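You operate a simulated robot arm through the tools that you are given. There is no shell and no other tool. Be economical: measure what you need, move in short steps, check, and stop when the job is done.

You run a simulated robot arm. Do the job below in one go: nothing can be reset, and whatever is moved stays where it is left.

JOB
Open the top drawer.

It is judged by the outcome, as a careful person would: the job done as asked, and still so three seconds after it is handed in. It fails if anything else is knocked over, pushed out of place, dropped, spilled or broken.

ROBOT AND FRAMES
A 7-joint arm with a two-finger parallel gripper, fixed in place. Base frame: the origin is at the foot of the arm, x ahead of it, y to its left, z up. Units: m, degrees, N and s.
With the tool pointing down near the work surface it reaches from about 0.18 to 0.68 m from the base axis. Its first joint turns from -66.0 to 66.0 degrees. Payload 2.4 kg.
The TCP is the grasp point between the finger pads, 0.03 m short of the fingertips. In the tool frame z runs along the fingers and y along their closing line. The gripper opens to 0.094 m. The fingers are 0.028 m wide and 0.01 m thick; the gripper's body (0.05 by 0.096 m) begins 0.055 m behind the TCP.
Orientation is that of the tool frame in the base frame, as a unit quaternion [w, x, y, z]. With the fingers straight down and closing along the base's y, the tool's x points along the base's -x, its y along +y and its z along -z.

CONTROLS
- The arm moves only by the tool servo_tool. Its arguments are lists of equal length, an entry for each row: "offset": the shift along the tool's x, y, z in m, a list of three; "turn": the turn, a rotation vector about the tool's x, y, z in degrees, a list of three. In form: {"offset": [[x, y, z], ...], "turn": [[rx, ry, rz], ...]}. A call has 1 to 12 rows; each row is the pose to reach, as a shift and turn from the pose commanded when the call began, along the tool's axes at that moment. "grip" is the opening in per cent of the stroke, from 0 (shut) to 100 (fully open), set as the call begins (left out, the last holds). A row lasts 0.2 s, in which the tool goes at most 0.05 m and 8.6 degrees; a call with a longer step from one row to the next is refused whole, and so is a gripper value outside its range. A pose out of reach is approached as far as the arm can. The call stops where the force on the tool passes 40 N (or 10 N more than at its start, if that is more) or the arm is blocked; 0.2 s more then pass. The fingers move at their own pace (about 0.153 m/s each) and stop on an object; they squeeze with about 40 N. The grip force told is the motor's: it shows also when the fingers shut on nothing. Time passes only in rows, and 0.2 s behind the last, so rows that repeat a pose let the fingers close. The reply holds the time, the measured pose of the TCP, the force on the tool along the base axes, the opening and the grip force, in the units named above and with some noise, and new pictures: "views" is both (left out), scene, wrist or none.
- Cameras (640 x 400 px; columns grow to the right, rows downward): "scene" is fixed at [0.0131, 0.4612, 1.4363]; the picture's right is [-0.92, -0.39, 0.00], its down [-0.24, 0.58, -0.78] and it looks along [0.30, -0.72, -0.63] (base axes); focal length 369 px, centre (320, 200). "wrist" rides on the gripper at [-0.037, 0, -0.058] in the tool frame; the picture's right is [0.00, -1.00, 0.00], its down [0.97, 0.00, -0.24] and it looks along [0.24, 0.00, 0.97] (tool axes); focal length 218 px, centre (320, 200). There is no depth. A picture from a camera that has moved, and an enlarged one, comes with that camera's place and axes in the base frame and with its lens.
- inspect(camera, box): a new picture of the part [left, top, right, bottom] of that camera's present view, enlarged. The clock stands still meanwhile.
- finish_job(): hands the job in; it is judged then, once.

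Go step by step. Nothing tells you positions but the pictures and the camera data: compare them with the known pose of the tool, close in by small moves and look again before you grip or let go. The budget is 90 turns and 150 pictures, counting those below and the enlarged ones. Unless the task says otherwise, let go and move clear before handing in, and close with one line.

The tools are called after ">>>" as a command line: name --argument value ..., lists and objects as JSON in quotes. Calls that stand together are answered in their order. servo_tool: Moves the arm, as the interface text tells. Its arguments: {"type":"object","properties":{"offset":{"type":"array","items":{"type":"array","items":{"type":"number"}}},"turn":{"type":"array","items":{"type":"array","items":{"type":"number"}}},"grip":{"type":"number"},"views":{"type":"string","enum":["both","scene","wrist","none"]}},"required":["offset","turn"]} The other tools are called the same way: inspect (camera, box) takes an enlarged picture of a part of a camera's view; finish_job () hands the job in.

At the start:

```text
time: 0.0
position: [0.3462, -0.1104, 1.0782]
ee_rot: [0.0, 0.001, 1.0, 0.0]
contact_force: [0.0, 0.2, -0.8]
finger_gap: 0.0941
finger_force: 0.1
```

scene: 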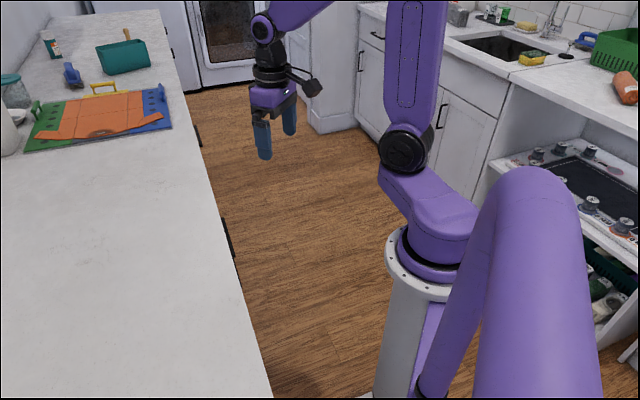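
wrist: 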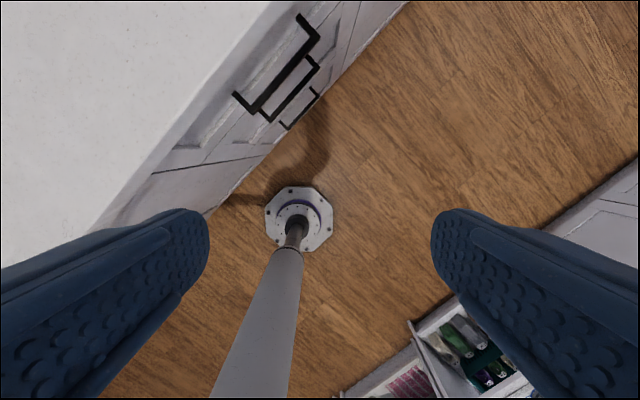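

The counter runs along the line x+y≈0.565, with a stack of black-handled drawers on its front. I'll enlarge both views to pin down the handles.

>>> inspect --camera "wrist" --box '[140, 0, 420, 175]'

>>> inspect --camera "scene" --box '[120, 0, 320, 300]'

```text
2.29 times, centred on (280, 88) of wrist
camera zoom: at [0.3834, -0.1105, 1.136], right [0.0, -1.0, 0.0], down [-0.97, 0.0, 0.24], along [-0.24, 0.0, -0.97], focal length 499 px, centre (411, 457)
```

zoom: 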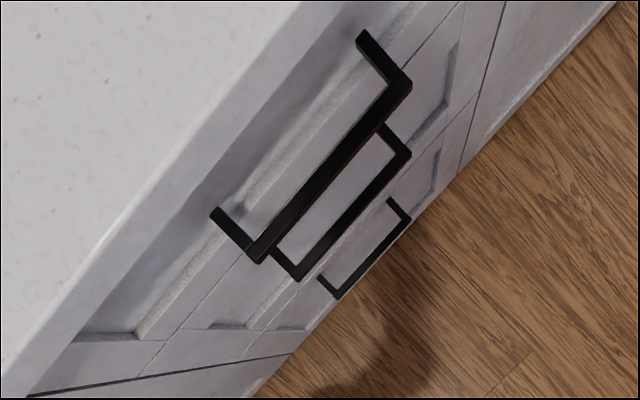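

```text
1.33 times, centred on (220, 150) of scene
camera zoom: at [0.0131, 0.4612, 1.4363], right [-0.92, -0.39, 0.0], down [-0.24, 0.58, -0.78], along [0.3, -0.72, -0.63], focal length 493 px, centre (453, 267)
```

zoom: 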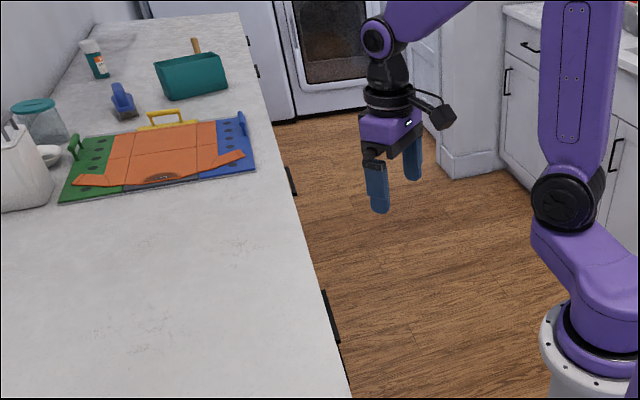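

The two views agree on a counter top at z≈0.93 with its edge on x+y≈0.425, and the top handle bar running from about (0.523,-0.105) to (0.425,-0.01) at z≈0.80. I'll yaw the tool 45° to square it up with the counter and look again.

>>> servo_tool --offset '[[0, 0, 0], [0, 0, 0], [0, 0, 0], [0, 0, 0], [0, 0, 0], [0, 0, 0]]' --turn '[[0, 0, 7.5], [0, 0, 15], [0, 0, 22.5], [0, 0, 30], [0, 0, 37.5], [0, 0, 45]]' --grip 100 --views "wrist"

```text
time: 1.4
position: [0.3457, -0.1108, 1.0774]
ee_rot: [0.0, 0.383, 0.924, 0.0]
contact_force: [0.4, -0.3, -0.2]
finger_gap: 0.094
finger_force: 0.1
camera wrist: at [0.3724, -0.1367, 1.1361], right [-0.71, -0.71, 0.0], down [-0.68, 0.69, 0.24], along [-0.17, 0.17, -0.97], focal length 218 px, centre (320, 200)
```

wrist: 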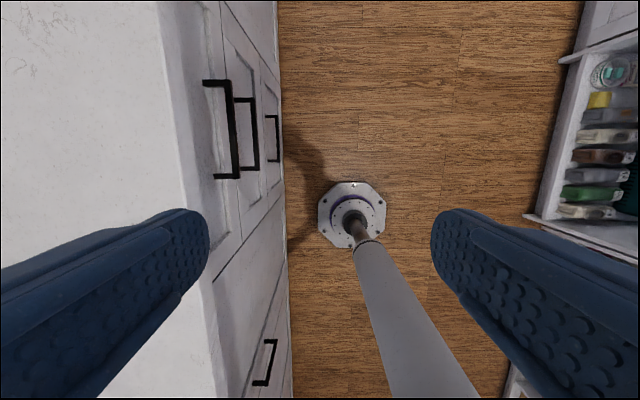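

The tool is now square to the drawer fronts and the stack is clear to see. Next I'll tilt the fingers toward the drawer (30° below horizontal) and slide sideways to the handle's middle, staying high and clear of the counter.

>>> servo_tool --offset '[[-0.007, 0, 0], [-0.014, 0, 0], [-0.021, 0, 0], [-0.028, 0, 0], [-0.035, 0, 0], [-0.042, 0, 0], [-0.049, 0, 0], [-0.055, 0, 0]]' --turn '[[-7.5, 0, 0], [-15, 0, 0], [-22.5, 0, 0], [-30, 0, 0], [-37.5, 0, 0], [-45, 0, 0], [-52.5, 0, 0], [-60, 0, 0]]'

```text
time: 3.2
position: [0.3836, -0.1492, 1.078]
ee_rot: [0.192, 0.331, 0.8, 0.463]
contact_force: [-0.3, 0.1, -0.2]
finger_gap: 0.0942
finger_force: 0.1
camera wrist: at [0.3758, -0.2115, 1.107], right [-0.35, -0.35, -0.87], down [-0.83, 0.54, 0.12], along [0.43, 0.76, -0.48], focal length 218 px, centre (320, 200)
```

scene: 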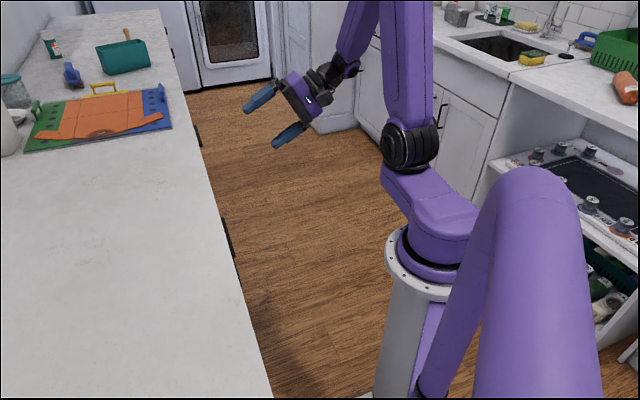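
wrist: 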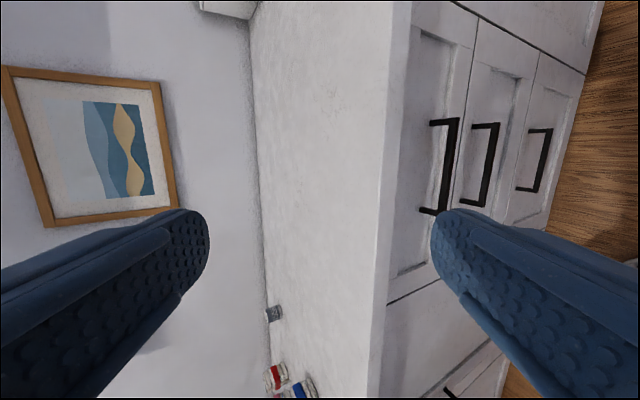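

Both wrist views put the top handle's bar at n≈0.294 (distance along the drawer normal), z≈0.80, standing about 33 mm off the face. I'll flatten the tool to 15° below horizontal and come down in front of it.

>>> servo_tool --offset '[[-0.001, -0.034, 0.023], [-0.002, -0.069, 0.046], [-0.003, -0.103, 0.07], [-0.004, -0.137, 0.093], [-0.005, -0.172, 0.116], [-0.005, -0.206, 0.139]]' --turn '[[-2.5, 0, 0], [-5, 0, 0], [-7.5, 0, 0], [-10, 0, 0], [-12.5, 0, 0], [-15, 0, 0]]' --grip 65

```text
time: 4.6
position: [0.4008, -0.1394, 0.8283]
ee_rot: [0.233, 0.304, 0.733, 0.562]
contact_force: [0.0, -0.5, -0.1]
finger_gap: 0.061
finger_force: 0.0
camera wrist: at [0.388, -0.2053, 0.8438], right [-0.18, -0.18, -0.97], down [-0.85, 0.52, 0.06], along [0.49, 0.83, -0.25], focal length 218 px, centre (320, 200)
```

scene: 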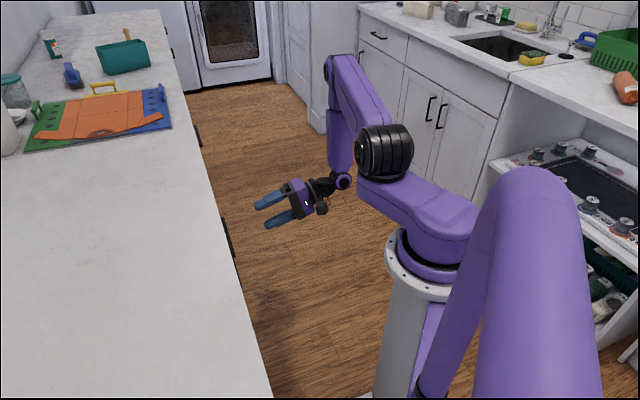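
wrist: 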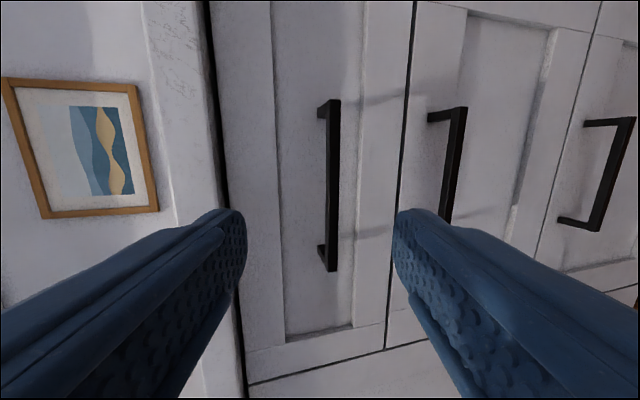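

The bar sits between the fingers, now measured at z≈0.79 and centred at s≈0.382 along the drawer face. I'll advance most of the way and check.

>>> servo_tool --offset '[[0, -0.005, 0.025], [0, -0.0095, 0.05], [0, -0.0095, 0.08]]' --turn '[[0, 0, 0], [0, 0, 0], [0, 0, 0]]'

```text
time: 5.4
position: [0.4546, -0.0877, 0.7998]
ee_rot: [0.233, 0.304, 0.733, 0.563]
contact_force: [0.3, -1.2, 0.1]
finger_gap: 0.0608
finger_force: 0.1
camera wrist: at [0.4407, -0.1527, 0.8153], right [-0.18, -0.18, -0.97], down [-0.85, 0.52, 0.06], along [0.49, 0.83, -0.25], focal length 218 px, centre (320, 200)
```

scene: 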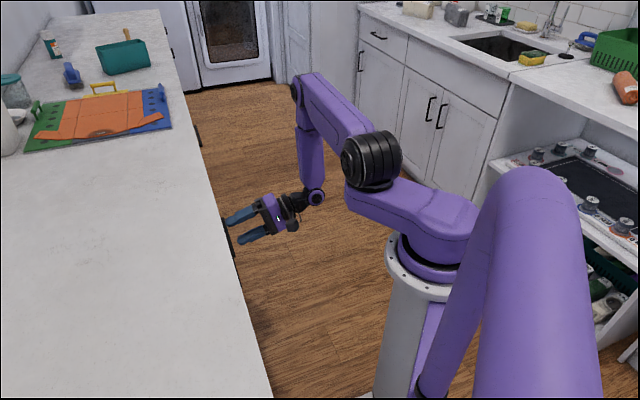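
wrist: 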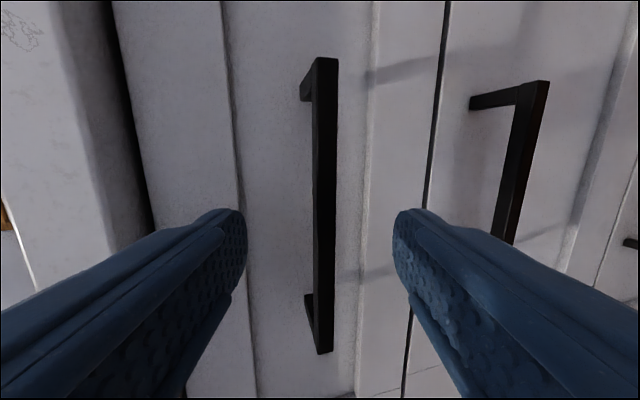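

The bar is centred between the fingers and about 36–44 mm ahead of the TCP. I'll advance 23 mm more and check before closing.

>>> servo_tool --offset '[[0, 0, 0.012], [0, 0, 0.023]]' --turn '[[0, 0, 0], [0, 0, 0]]' --views "wrist"

```text
time: 6.0
position: [0.4684, -0.0722, 0.7939]
ee_rot: [0.233, 0.304, 0.732, 0.563]
contact_force: [0.1, -0.2, -0.2]
finger_gap: 0.0612
finger_force: 0.0
camera wrist: at [0.4562, -0.1372, 0.8097], right [-0.18, -0.18, -0.97], down [-0.85, 0.52, 0.06], along [0.49, 0.83, -0.25], focal length 218 px, centre (320, 200)
```

wrist: 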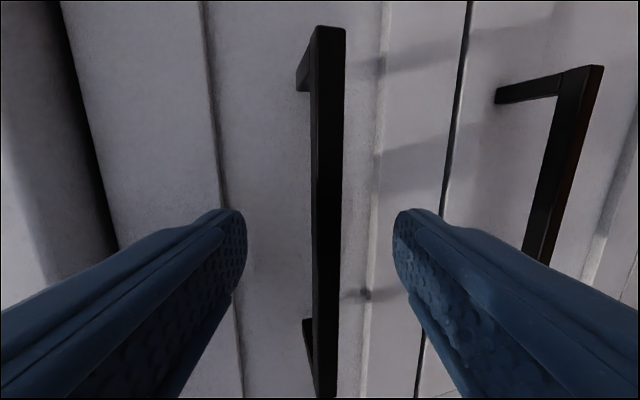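

The bar lies between the fingertips with the face still clear. I'll move in 5 mm more and close.

>>> servo_tool --offset '[[0, 0, 0.005]]' --turn '[[0, 0, 0]]' --views "none"

>>> servo_tool --offset '[[0, 0, 0], [0, 0, 0], [0, 0, 0]]' --turn '[[0, 0, 0], [0, 0, 0], [0, 0, 0]]' --grip 0

```text
time: 6.4
position: [0.4728, -0.0684, 0.7934]
ee_rot: [0.233, 0.304, 0.733, 0.562]
contact_force: [-0.1, -0.3, 0.4]
finger_gap: 0.0611
finger_force: 0.0
```

```text
time: 7.2
position: [0.4738, -0.0687, 0.7911]
ee_rot: [0.232, 0.304, 0.735, 0.56]
contact_force: [1.1, -2.2, -27.2]
finger_gap: 0.0115
finger_force: 44.9
camera wrist: at [0.4595, -0.1346, 0.8069], right [-0.19, -0.19, -0.96], down [-0.85, 0.52, 0.06], along [0.49, 0.83, -0.26], focal length 218 px, centre (320, 200)
```

scene: 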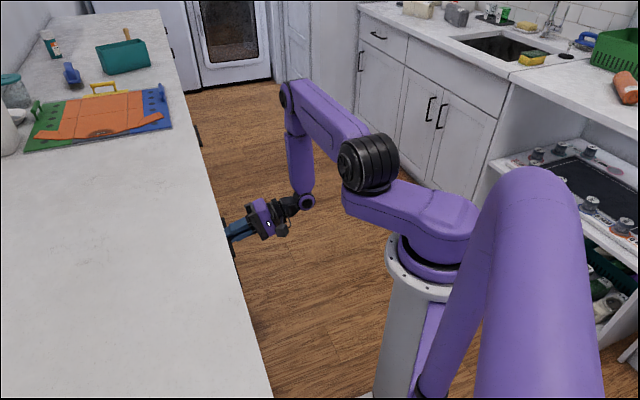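
wrist: 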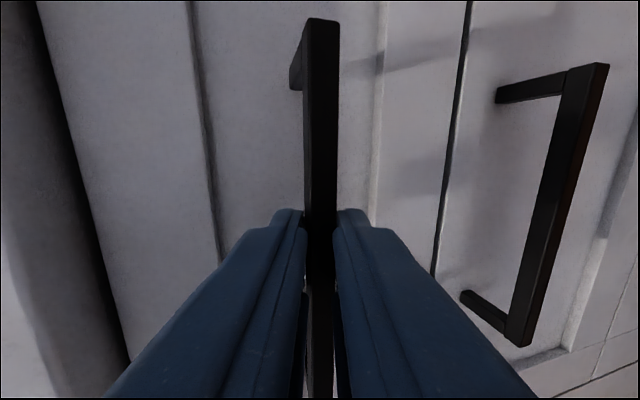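

The fingers hold the bar (gap 11.5 mm), though the arm is straining a little upward. I'll ease down 3 mm and start pulling horizontally.

>>> servo_tool --offset '[[0, -0.003, 0.0], [0, -0.0056, -0.0097], [0, -0.0082, -0.019], [0, -0.0108, -0.029]]' --turn '[[0, 0, 0], [0, 0, 0], [0, 0, 0], [0, 0, 0]]'

```text
time: 8.2
position: [0.452, -0.091, 0.7914]
ee_rot: [0.234, 0.303, 0.732, 0.564]
contact_force: [5.4, 3.0, 15.5]
finger_gap: 0.0113
finger_force: 44.6
camera wrist: at [0.4382, -0.1561, 0.806], right [-0.18, -0.18, -0.97], down [-0.85, 0.52, 0.06], along [0.49, 0.83, -0.25], focal length 218 px, centre (320, 200)
```

scene: 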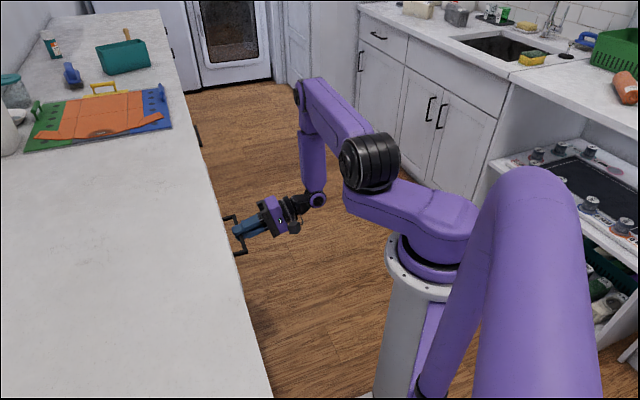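
wrist: 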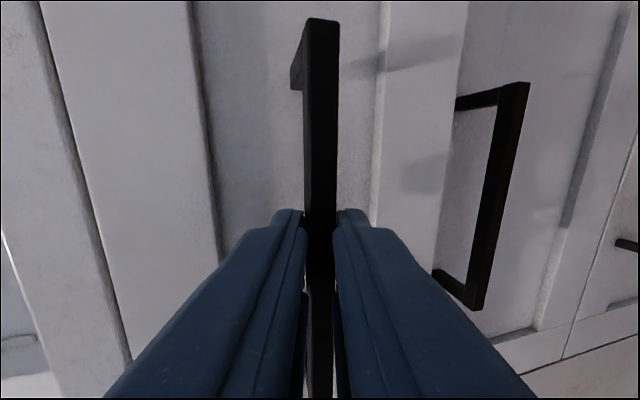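

The drawer is following, about 3 cm out. I'll pull another 10 cm with a 1 mm height correction.

>>> servo_tool --offset '[[0, -0.0022, -0.0121], [0, -0.0055, -0.0242], [0, -0.0087, -0.0362], [0, -0.012, -0.0483], [0, -0.0152, -0.0604], [0, -0.0184, -0.0725], [0, -0.0217, -0.0845], [0, -0.0249, -0.0966]]' --turn '[[0, 0, 0], [0, 0, 0], [0, 0, 0], [0, 0, 0], [0, 0, 0], [0, 0, 0], [0, 0, 0], [0, 0, 0]]'

```text
time: 10.0
position: [0.3816, -0.16, 0.7909]
ee_rot: [0.234, 0.304, 0.732, 0.563]
contact_force: [-1.8, 0.9, 13.2]
finger_gap: 0.0115
finger_force: 45.1
camera wrist: at [0.3674, -0.2266, 0.8062], right [-0.18, -0.18, -0.97], down [-0.85, 0.52, 0.06], along [0.49, 0.83, -0.25], focal length 218 px, centre (320, 200)
```

scene: 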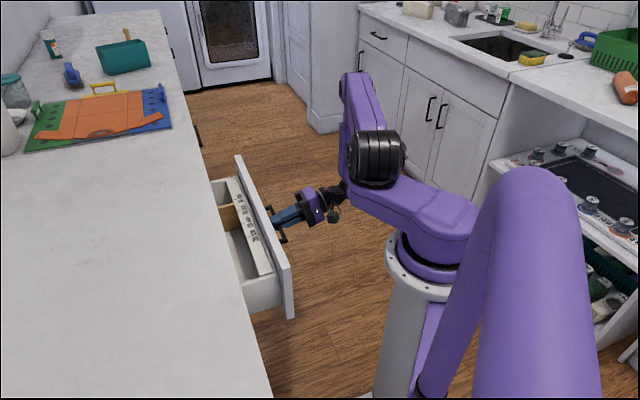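
wrist: 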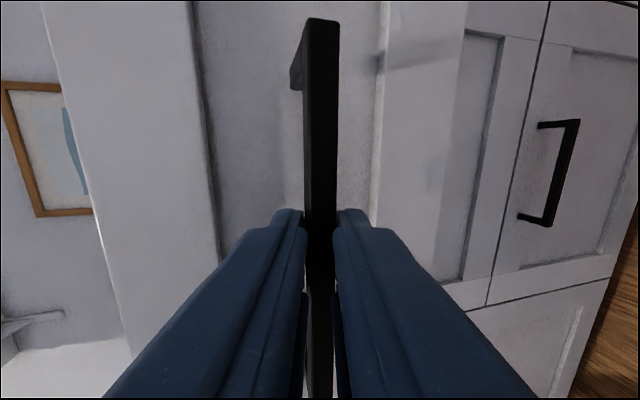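

About 13 cm open, and the drawer's near end (s≈0.17) will stay clear of the arm's column. I'll pull another 10 cm.

>>> servo_tool --offset '[[0, -0.0022, -0.0121], [0, -0.0055, -0.0242], [0, -0.0087, -0.0362], [0, -0.012, -0.0483], [0, -0.0152, -0.0604], [0, -0.0184, -0.0725], [0, -0.0217, -0.0845], [0, -0.0249, -0.0966]]' --turn '[[0, 0, 0], [0, 0, 0], [0, 0, 0], [0, 0, 0], [0, 0, 0], [0, 0, 0], [0, 0, 0], [0, 0, 0]]'

```text
time: 11.8
position: [0.3099, -0.232, 0.7904]
ee_rot: [0.232, 0.303, 0.734, 0.562]
contact_force: [0.3, 1.3, -16.6]
finger_gap: 0.0115
finger_force: 44.8
camera wrist: at [0.2968, -0.2973, 0.8065], right [-0.18, -0.18, -0.97], down [-0.85, 0.52, 0.06], along [0.49, 0.83, -0.25], focal length 218 px, centre (320, 200)
```

scene: 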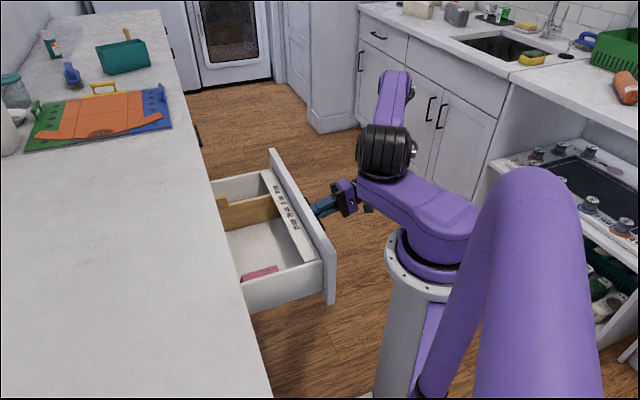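
wrist: 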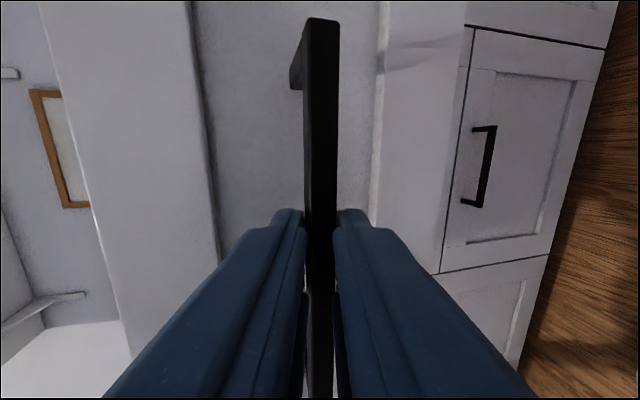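

About 23 cm open with the force still low. I'll pull up to 8 cm more, towards its full travel.

>>> servo_tool --offset '[[0, -0.0034, -0.0097], [0, -0.006, -0.0193], [0, -0.0086, -0.029], [0, -0.0112, -0.0386], [0, -0.0138, -0.0483], [0, -0.0164, -0.058], [0, -0.019, -0.0676], [0, -0.0216, -0.0773]]' --turn '[[0, 0, 0], [0, 0, 0], [0, 0, 0], [0, 0, 0], [0, 0, 0], [0, 0, 0], [0, 0, 0], [0, 0, 0]]'

```text
time: 13.6
position: [0.2528, -0.2892, 0.7919]
ee_rot: [0.233, 0.304, 0.733, 0.562]
contact_force: [0.8, -1.8, -4.7]
finger_gap: 0.0114
finger_force: 45.2
camera wrist: at [0.2393, -0.3546, 0.8064], right [-0.18, -0.18, -0.97], down [-0.85, 0.52, 0.06], along [0.49, 0.83, -0.25], focal length 218 px, centre (320, 200)
```

scene: 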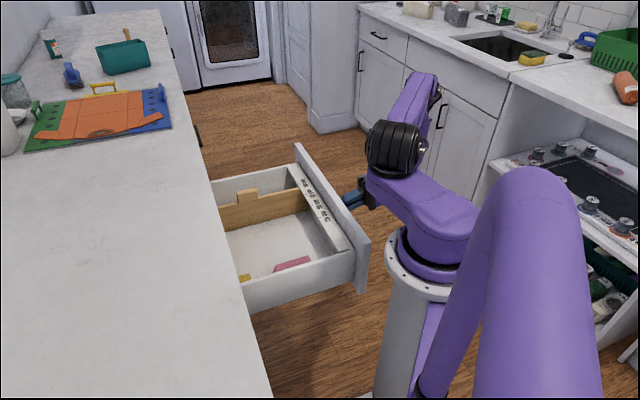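
wrist: 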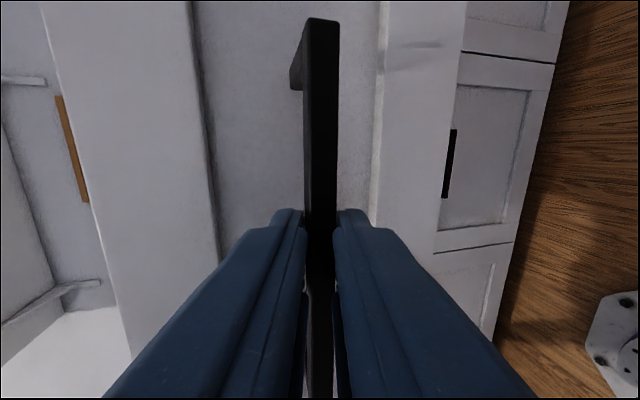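

About 31 cm open and the drawer still slides freely. I'll try another 5 cm in small steps and check the arm's clearance.

>>> servo_tool --offset '[[0, -0.0026, -0.0097], [0, -0.0052, -0.0193], [0, -0.0078, -0.029], [0, -0.0104, -0.0386], [0, -0.013, -0.0483]]' --turn '[[0, 0, 0], [0, 0, 0], [0, 0, 0], [0, 0, 0], [0, 0, 0]]'

```text
time: 14.8
position: [0.218, -0.3238, 0.7906]
ee_rot: [0.233, 0.304, 0.733, 0.562]
contact_force: [-0.7, 0.8, -6.5]
finger_gap: 0.0115
finger_force: 44.9
camera wrist: at [0.2045, -0.3895, 0.8065], right [-0.18, -0.18, -0.97], down [-0.85, 0.52, 0.06], along [0.49, 0.83, -0.25], focal length 218 px, centre (320, 200)
```

scene: 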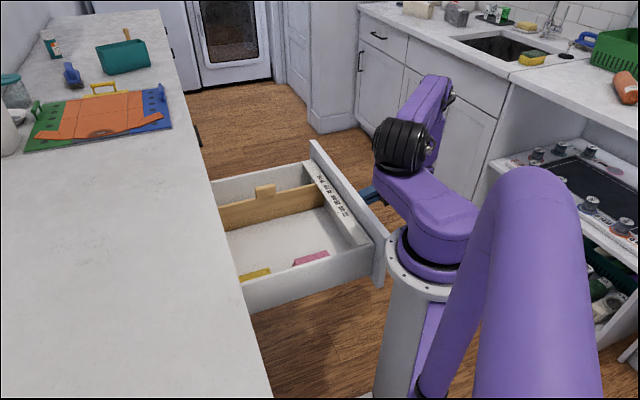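
wrist: 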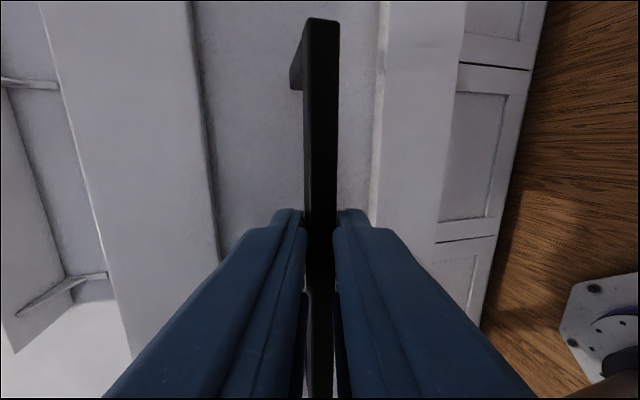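

About 36 cm open and still free. I'll try one more short pull to see whether it reaches its stop.

>>> servo_tool --offset '[[0, -0.0026, -0.0097], [0, -0.0052, -0.0193], [0, -0.0078, -0.029], [0, -0.0104, -0.0386]]' --turn '[[0, 0, 0], [0, 0, 0], [0, 0, 0], [0, 0, 0]]'

```text
time: 15.8
position: [0.19, -0.3522, 0.7912]
ee_rot: [0.232, 0.303, 0.733, 0.563]
contact_force: [-2.8, 5.1, 1.0]
finger_gap: 0.0113
finger_force: 44.7
camera wrist: at [0.1765, -0.4177, 0.8063], right [-0.18, -0.18, -0.97], down [-0.85, 0.52, 0.06], along [0.49, 0.83, -0.25], focal length 218 px, centre (320, 200)
```

scene: 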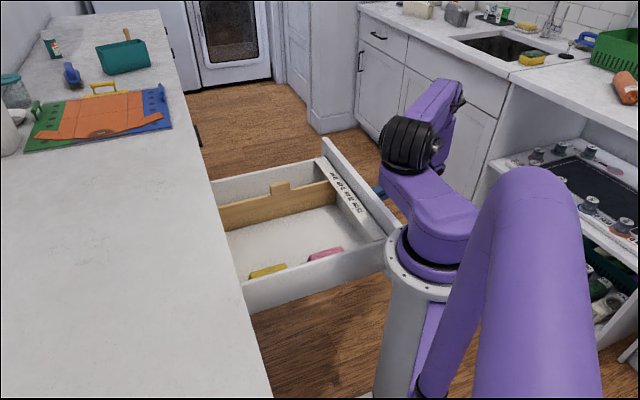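
wrist: 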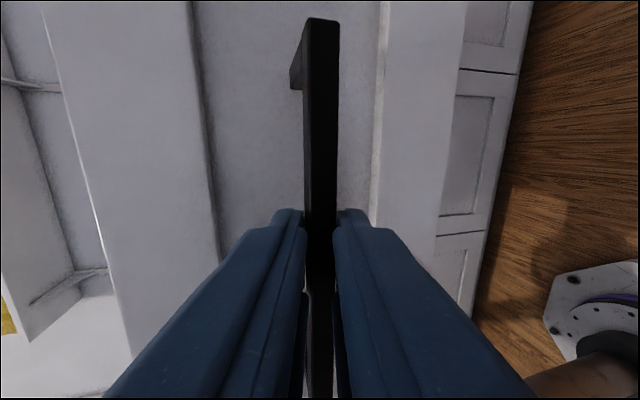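

The drawer is about 40 cm open, nearly the whole usable depth and near the arm's limit. I'll let go here.

>>> servo_tool --offset '[[0, 0, 0], [0, 0, 0], [0, 0, 0]]' --turn '[[0, 0, 0], [0, 0, 0], [0, 0, 0]]' --grip 65 --views "none"

>>> servo_tool --offset '[[0, 0, -0.015], [0, 0, -0.03], [0, 0, -0.045], [0, 0, -0.06]]' --turn '[[0, 0, 0], [0, 0, 0], [0, 0, 0], [0, 0, 0]]'

```text
time: 16.6
position: [0.1897, -0.3531, 0.791]
ee_rot: [0.233, 0.304, 0.733, 0.562]
contact_force: [0.0, 1.1, 1.1]
finger_gap: 0.061
finger_force: 0.1
```

```text
time: 17.6
position: [0.1481, -0.3944, 0.807]
ee_rot: [0.233, 0.303, 0.733, 0.563]
contact_force: [-0.7, -0.7, -0.5]
finger_gap: 0.0612
finger_force: 0.0
camera wrist: at [0.1355, -0.459, 0.8219], right [-0.18, -0.18, -0.97], down [-0.85, 0.52, 0.06], along [0.49, 0.83, -0.25], focal length 218 px, centre (320, 200)
```

scene: 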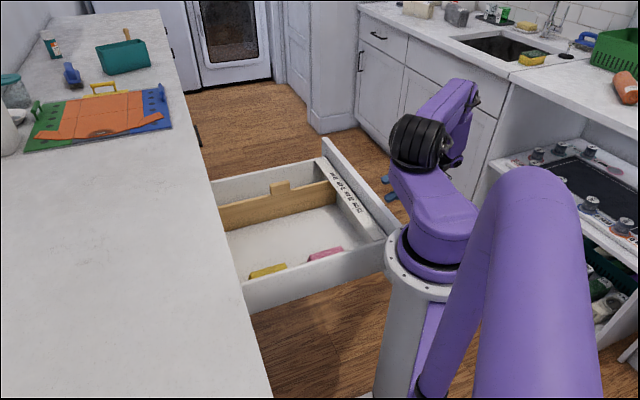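
wrist: 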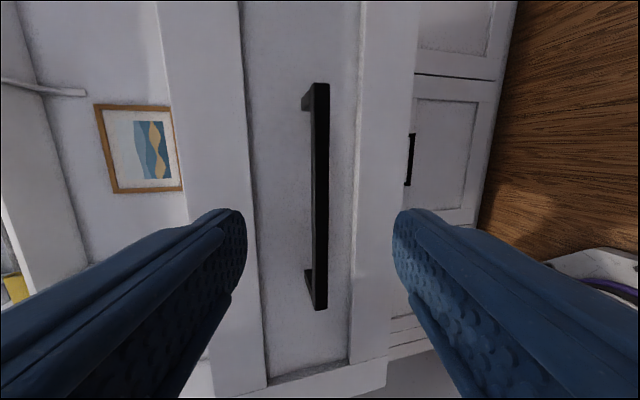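

The gripper is clear of the handle, the drawer is staying wide open, and nothing else has moved. I'm handing the job in.

>>> finish_job

```text
The job is handed in.
```

The top drawer is open by about 40 cm, and the gripper has let go and moved clear; I stopped there because the arm was near its limit, so the drawer may have a little travel left.
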